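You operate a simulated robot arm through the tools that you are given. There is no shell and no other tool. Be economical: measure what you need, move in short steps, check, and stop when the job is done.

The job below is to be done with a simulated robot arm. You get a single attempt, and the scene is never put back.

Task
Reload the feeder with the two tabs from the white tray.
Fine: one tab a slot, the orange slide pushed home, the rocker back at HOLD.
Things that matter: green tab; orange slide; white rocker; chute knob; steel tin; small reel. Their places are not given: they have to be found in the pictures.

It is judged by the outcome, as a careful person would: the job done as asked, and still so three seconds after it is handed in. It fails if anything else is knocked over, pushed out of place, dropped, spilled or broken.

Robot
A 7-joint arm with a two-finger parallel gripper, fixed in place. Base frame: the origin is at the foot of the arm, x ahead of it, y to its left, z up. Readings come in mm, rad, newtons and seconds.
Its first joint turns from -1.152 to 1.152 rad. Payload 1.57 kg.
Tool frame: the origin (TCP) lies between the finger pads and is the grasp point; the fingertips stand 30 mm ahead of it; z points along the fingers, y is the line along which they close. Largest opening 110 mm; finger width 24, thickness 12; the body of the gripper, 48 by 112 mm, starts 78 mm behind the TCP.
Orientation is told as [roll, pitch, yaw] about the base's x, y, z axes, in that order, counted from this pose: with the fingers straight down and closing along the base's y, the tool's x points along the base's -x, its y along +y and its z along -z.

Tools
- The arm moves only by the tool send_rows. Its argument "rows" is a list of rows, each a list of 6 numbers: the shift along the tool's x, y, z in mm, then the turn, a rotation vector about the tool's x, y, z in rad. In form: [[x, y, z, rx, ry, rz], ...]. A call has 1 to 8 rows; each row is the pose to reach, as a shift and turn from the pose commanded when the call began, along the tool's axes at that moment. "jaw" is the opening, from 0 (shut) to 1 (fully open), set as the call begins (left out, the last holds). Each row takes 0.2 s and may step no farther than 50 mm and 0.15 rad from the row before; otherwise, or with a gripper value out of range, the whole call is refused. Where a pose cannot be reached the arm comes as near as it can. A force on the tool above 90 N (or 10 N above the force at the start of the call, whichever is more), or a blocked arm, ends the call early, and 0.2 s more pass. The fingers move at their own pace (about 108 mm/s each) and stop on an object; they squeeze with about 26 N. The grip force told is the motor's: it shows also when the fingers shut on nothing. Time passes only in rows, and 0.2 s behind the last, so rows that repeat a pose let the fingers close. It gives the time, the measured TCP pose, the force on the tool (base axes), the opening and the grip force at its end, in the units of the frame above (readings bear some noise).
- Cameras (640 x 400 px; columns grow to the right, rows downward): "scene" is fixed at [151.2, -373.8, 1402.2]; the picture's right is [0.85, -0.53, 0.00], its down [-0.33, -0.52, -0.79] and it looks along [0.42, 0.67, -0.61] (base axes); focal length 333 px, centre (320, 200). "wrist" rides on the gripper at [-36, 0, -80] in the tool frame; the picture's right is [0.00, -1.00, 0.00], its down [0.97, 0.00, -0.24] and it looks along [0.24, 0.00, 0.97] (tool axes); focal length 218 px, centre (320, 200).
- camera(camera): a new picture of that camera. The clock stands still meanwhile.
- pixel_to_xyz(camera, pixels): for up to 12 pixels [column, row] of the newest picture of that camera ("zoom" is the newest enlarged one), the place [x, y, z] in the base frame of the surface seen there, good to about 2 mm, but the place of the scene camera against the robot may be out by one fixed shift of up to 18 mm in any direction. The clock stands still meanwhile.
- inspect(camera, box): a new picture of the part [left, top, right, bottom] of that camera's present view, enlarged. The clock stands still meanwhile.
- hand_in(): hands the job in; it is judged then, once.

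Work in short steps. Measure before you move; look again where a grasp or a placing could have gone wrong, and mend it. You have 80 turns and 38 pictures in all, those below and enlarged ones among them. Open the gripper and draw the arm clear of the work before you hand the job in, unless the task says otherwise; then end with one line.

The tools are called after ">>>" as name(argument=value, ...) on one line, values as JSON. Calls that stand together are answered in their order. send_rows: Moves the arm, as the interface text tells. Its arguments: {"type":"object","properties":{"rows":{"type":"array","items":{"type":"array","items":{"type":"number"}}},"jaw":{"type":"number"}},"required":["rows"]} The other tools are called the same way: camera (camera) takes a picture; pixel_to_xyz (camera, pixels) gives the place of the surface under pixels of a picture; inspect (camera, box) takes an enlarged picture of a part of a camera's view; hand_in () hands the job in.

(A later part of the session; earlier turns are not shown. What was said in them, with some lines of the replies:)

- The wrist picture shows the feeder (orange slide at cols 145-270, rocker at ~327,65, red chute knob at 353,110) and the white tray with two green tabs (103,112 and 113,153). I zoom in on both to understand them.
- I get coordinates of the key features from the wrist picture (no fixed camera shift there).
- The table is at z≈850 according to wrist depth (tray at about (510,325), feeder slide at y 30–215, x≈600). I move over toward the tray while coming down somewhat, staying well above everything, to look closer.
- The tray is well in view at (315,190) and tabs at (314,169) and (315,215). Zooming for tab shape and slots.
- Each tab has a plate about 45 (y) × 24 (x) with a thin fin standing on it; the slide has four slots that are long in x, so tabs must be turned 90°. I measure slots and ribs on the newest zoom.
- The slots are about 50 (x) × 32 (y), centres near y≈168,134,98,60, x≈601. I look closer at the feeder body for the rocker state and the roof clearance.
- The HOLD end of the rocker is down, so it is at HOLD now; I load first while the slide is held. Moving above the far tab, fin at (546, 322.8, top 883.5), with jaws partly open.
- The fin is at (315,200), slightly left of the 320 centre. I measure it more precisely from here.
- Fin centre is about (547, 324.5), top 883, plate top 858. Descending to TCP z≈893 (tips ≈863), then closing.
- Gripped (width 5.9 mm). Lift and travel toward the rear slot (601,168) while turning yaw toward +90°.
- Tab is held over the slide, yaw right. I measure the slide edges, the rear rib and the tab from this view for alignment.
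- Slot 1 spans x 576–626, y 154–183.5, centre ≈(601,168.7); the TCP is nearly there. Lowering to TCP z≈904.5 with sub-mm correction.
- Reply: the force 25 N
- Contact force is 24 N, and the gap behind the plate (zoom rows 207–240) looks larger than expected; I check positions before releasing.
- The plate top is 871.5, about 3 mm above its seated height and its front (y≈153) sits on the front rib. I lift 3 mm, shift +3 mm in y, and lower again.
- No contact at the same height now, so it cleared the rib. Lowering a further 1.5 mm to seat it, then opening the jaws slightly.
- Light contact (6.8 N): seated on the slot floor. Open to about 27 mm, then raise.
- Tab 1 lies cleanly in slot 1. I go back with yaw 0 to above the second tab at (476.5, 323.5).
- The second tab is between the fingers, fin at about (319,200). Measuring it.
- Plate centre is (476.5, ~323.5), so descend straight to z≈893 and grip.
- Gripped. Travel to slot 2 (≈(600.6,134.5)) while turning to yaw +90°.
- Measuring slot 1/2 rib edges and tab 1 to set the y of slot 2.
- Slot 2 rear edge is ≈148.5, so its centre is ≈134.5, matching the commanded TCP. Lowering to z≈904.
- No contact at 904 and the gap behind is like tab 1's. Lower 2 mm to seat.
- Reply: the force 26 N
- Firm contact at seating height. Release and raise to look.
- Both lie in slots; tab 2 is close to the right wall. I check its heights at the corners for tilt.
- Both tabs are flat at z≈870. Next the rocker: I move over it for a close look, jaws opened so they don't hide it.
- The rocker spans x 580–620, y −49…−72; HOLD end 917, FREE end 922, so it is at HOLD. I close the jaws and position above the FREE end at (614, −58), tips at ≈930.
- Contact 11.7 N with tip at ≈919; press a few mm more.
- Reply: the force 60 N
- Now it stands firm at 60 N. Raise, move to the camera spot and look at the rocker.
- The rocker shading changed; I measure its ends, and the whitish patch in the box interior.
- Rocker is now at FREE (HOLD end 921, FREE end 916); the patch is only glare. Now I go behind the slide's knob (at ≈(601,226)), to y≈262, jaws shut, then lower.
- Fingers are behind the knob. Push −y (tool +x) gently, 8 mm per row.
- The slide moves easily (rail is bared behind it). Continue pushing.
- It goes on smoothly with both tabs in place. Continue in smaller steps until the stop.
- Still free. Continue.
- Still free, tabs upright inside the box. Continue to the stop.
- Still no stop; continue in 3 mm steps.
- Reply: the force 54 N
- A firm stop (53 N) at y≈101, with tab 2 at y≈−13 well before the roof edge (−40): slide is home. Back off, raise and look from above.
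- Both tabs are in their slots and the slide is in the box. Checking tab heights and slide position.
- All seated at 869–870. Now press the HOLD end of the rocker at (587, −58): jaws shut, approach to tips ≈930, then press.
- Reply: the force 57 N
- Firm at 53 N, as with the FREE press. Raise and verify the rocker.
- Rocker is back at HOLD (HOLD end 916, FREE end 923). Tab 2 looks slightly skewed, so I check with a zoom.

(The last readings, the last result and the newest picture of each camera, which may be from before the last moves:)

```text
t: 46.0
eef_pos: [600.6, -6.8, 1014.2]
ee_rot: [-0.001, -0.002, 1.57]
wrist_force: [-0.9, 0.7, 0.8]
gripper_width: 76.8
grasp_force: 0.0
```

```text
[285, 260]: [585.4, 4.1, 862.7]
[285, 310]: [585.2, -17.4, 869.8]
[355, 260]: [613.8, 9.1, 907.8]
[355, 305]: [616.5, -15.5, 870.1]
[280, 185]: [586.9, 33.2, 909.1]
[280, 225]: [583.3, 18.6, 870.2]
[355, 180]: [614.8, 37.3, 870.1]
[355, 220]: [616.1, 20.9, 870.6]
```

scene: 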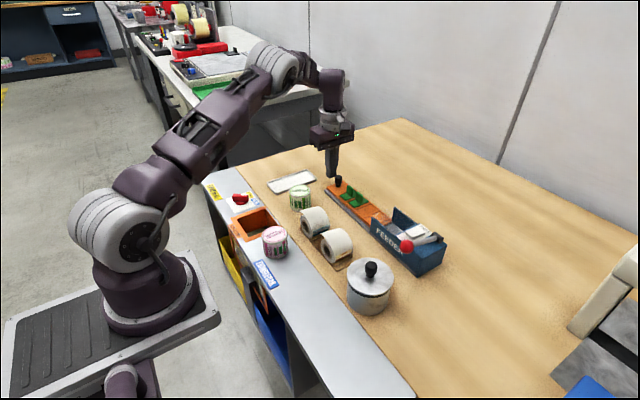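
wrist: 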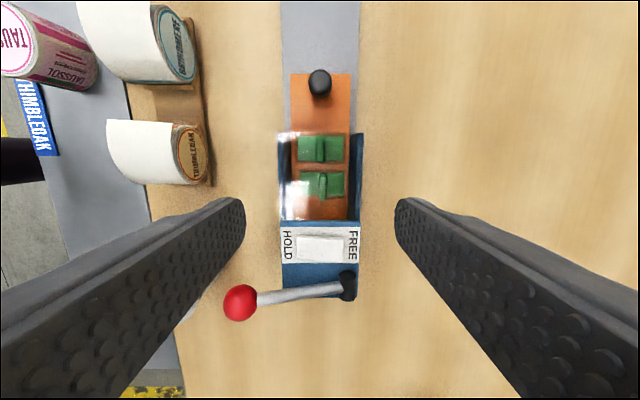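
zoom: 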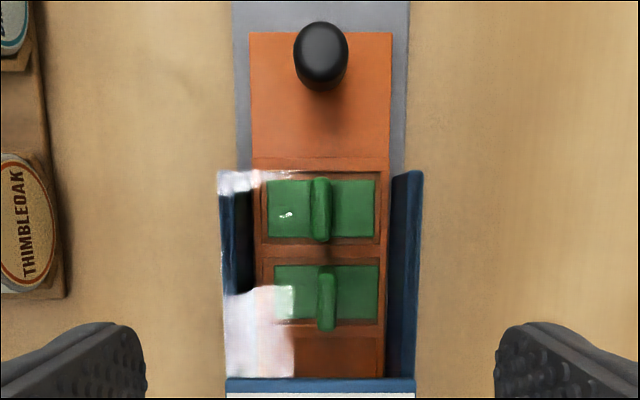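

Both tabs lie flat in separate slots (z≈870), with a clear glossy cover above at ≈908. I raise the arm well clear with the jaws open and take a last scene check.

>>> send_rows(rows=[[0, 0, -40, 0, 0, 0], [0, 0, -80, 0, 0, 0], [0, 20, -120, 0, 0, 0], [0, 50, -150, 0, 0, 0], [0, 80, -165, 0, 0, 0], [0, 100, -170, 0, 0, 0], [0, 100, -170, 0, 0, 0]], jaw=1)

>>> inspect(camera="scene", box=[200, 140, 460, 310])

```text
t: 47.6
eef_pos: [501.5, -7.6, 1184.8]
ee_rot: [0.0, -0.001, 1.57]
wrist_force: [-0.8, 0.7, 0.4]
gripper_width: 109.8
grasp_force: 0.0
```

```text
2.35 times, centred on (330, 225) of scene
```

zoom: 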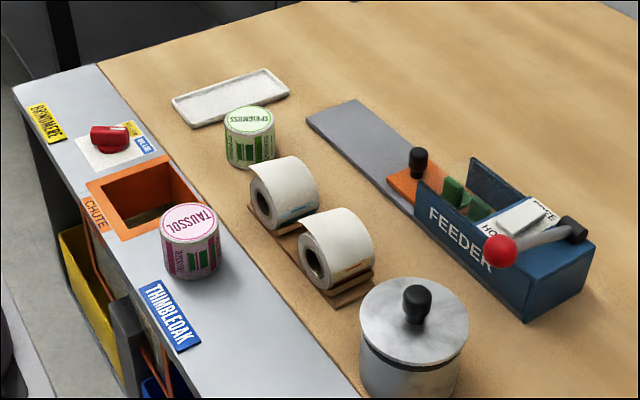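

Everything is in order: tray empty, tabs in the home slide, rocker at HOLD, other items untouched. Handing in.

>>> hand_in()

```text
The job is handed in.
```

The feeder is reloaded: the two green tabs sit in separate slots, the orange slide is pushed home, and the rocker is back at HOLD.
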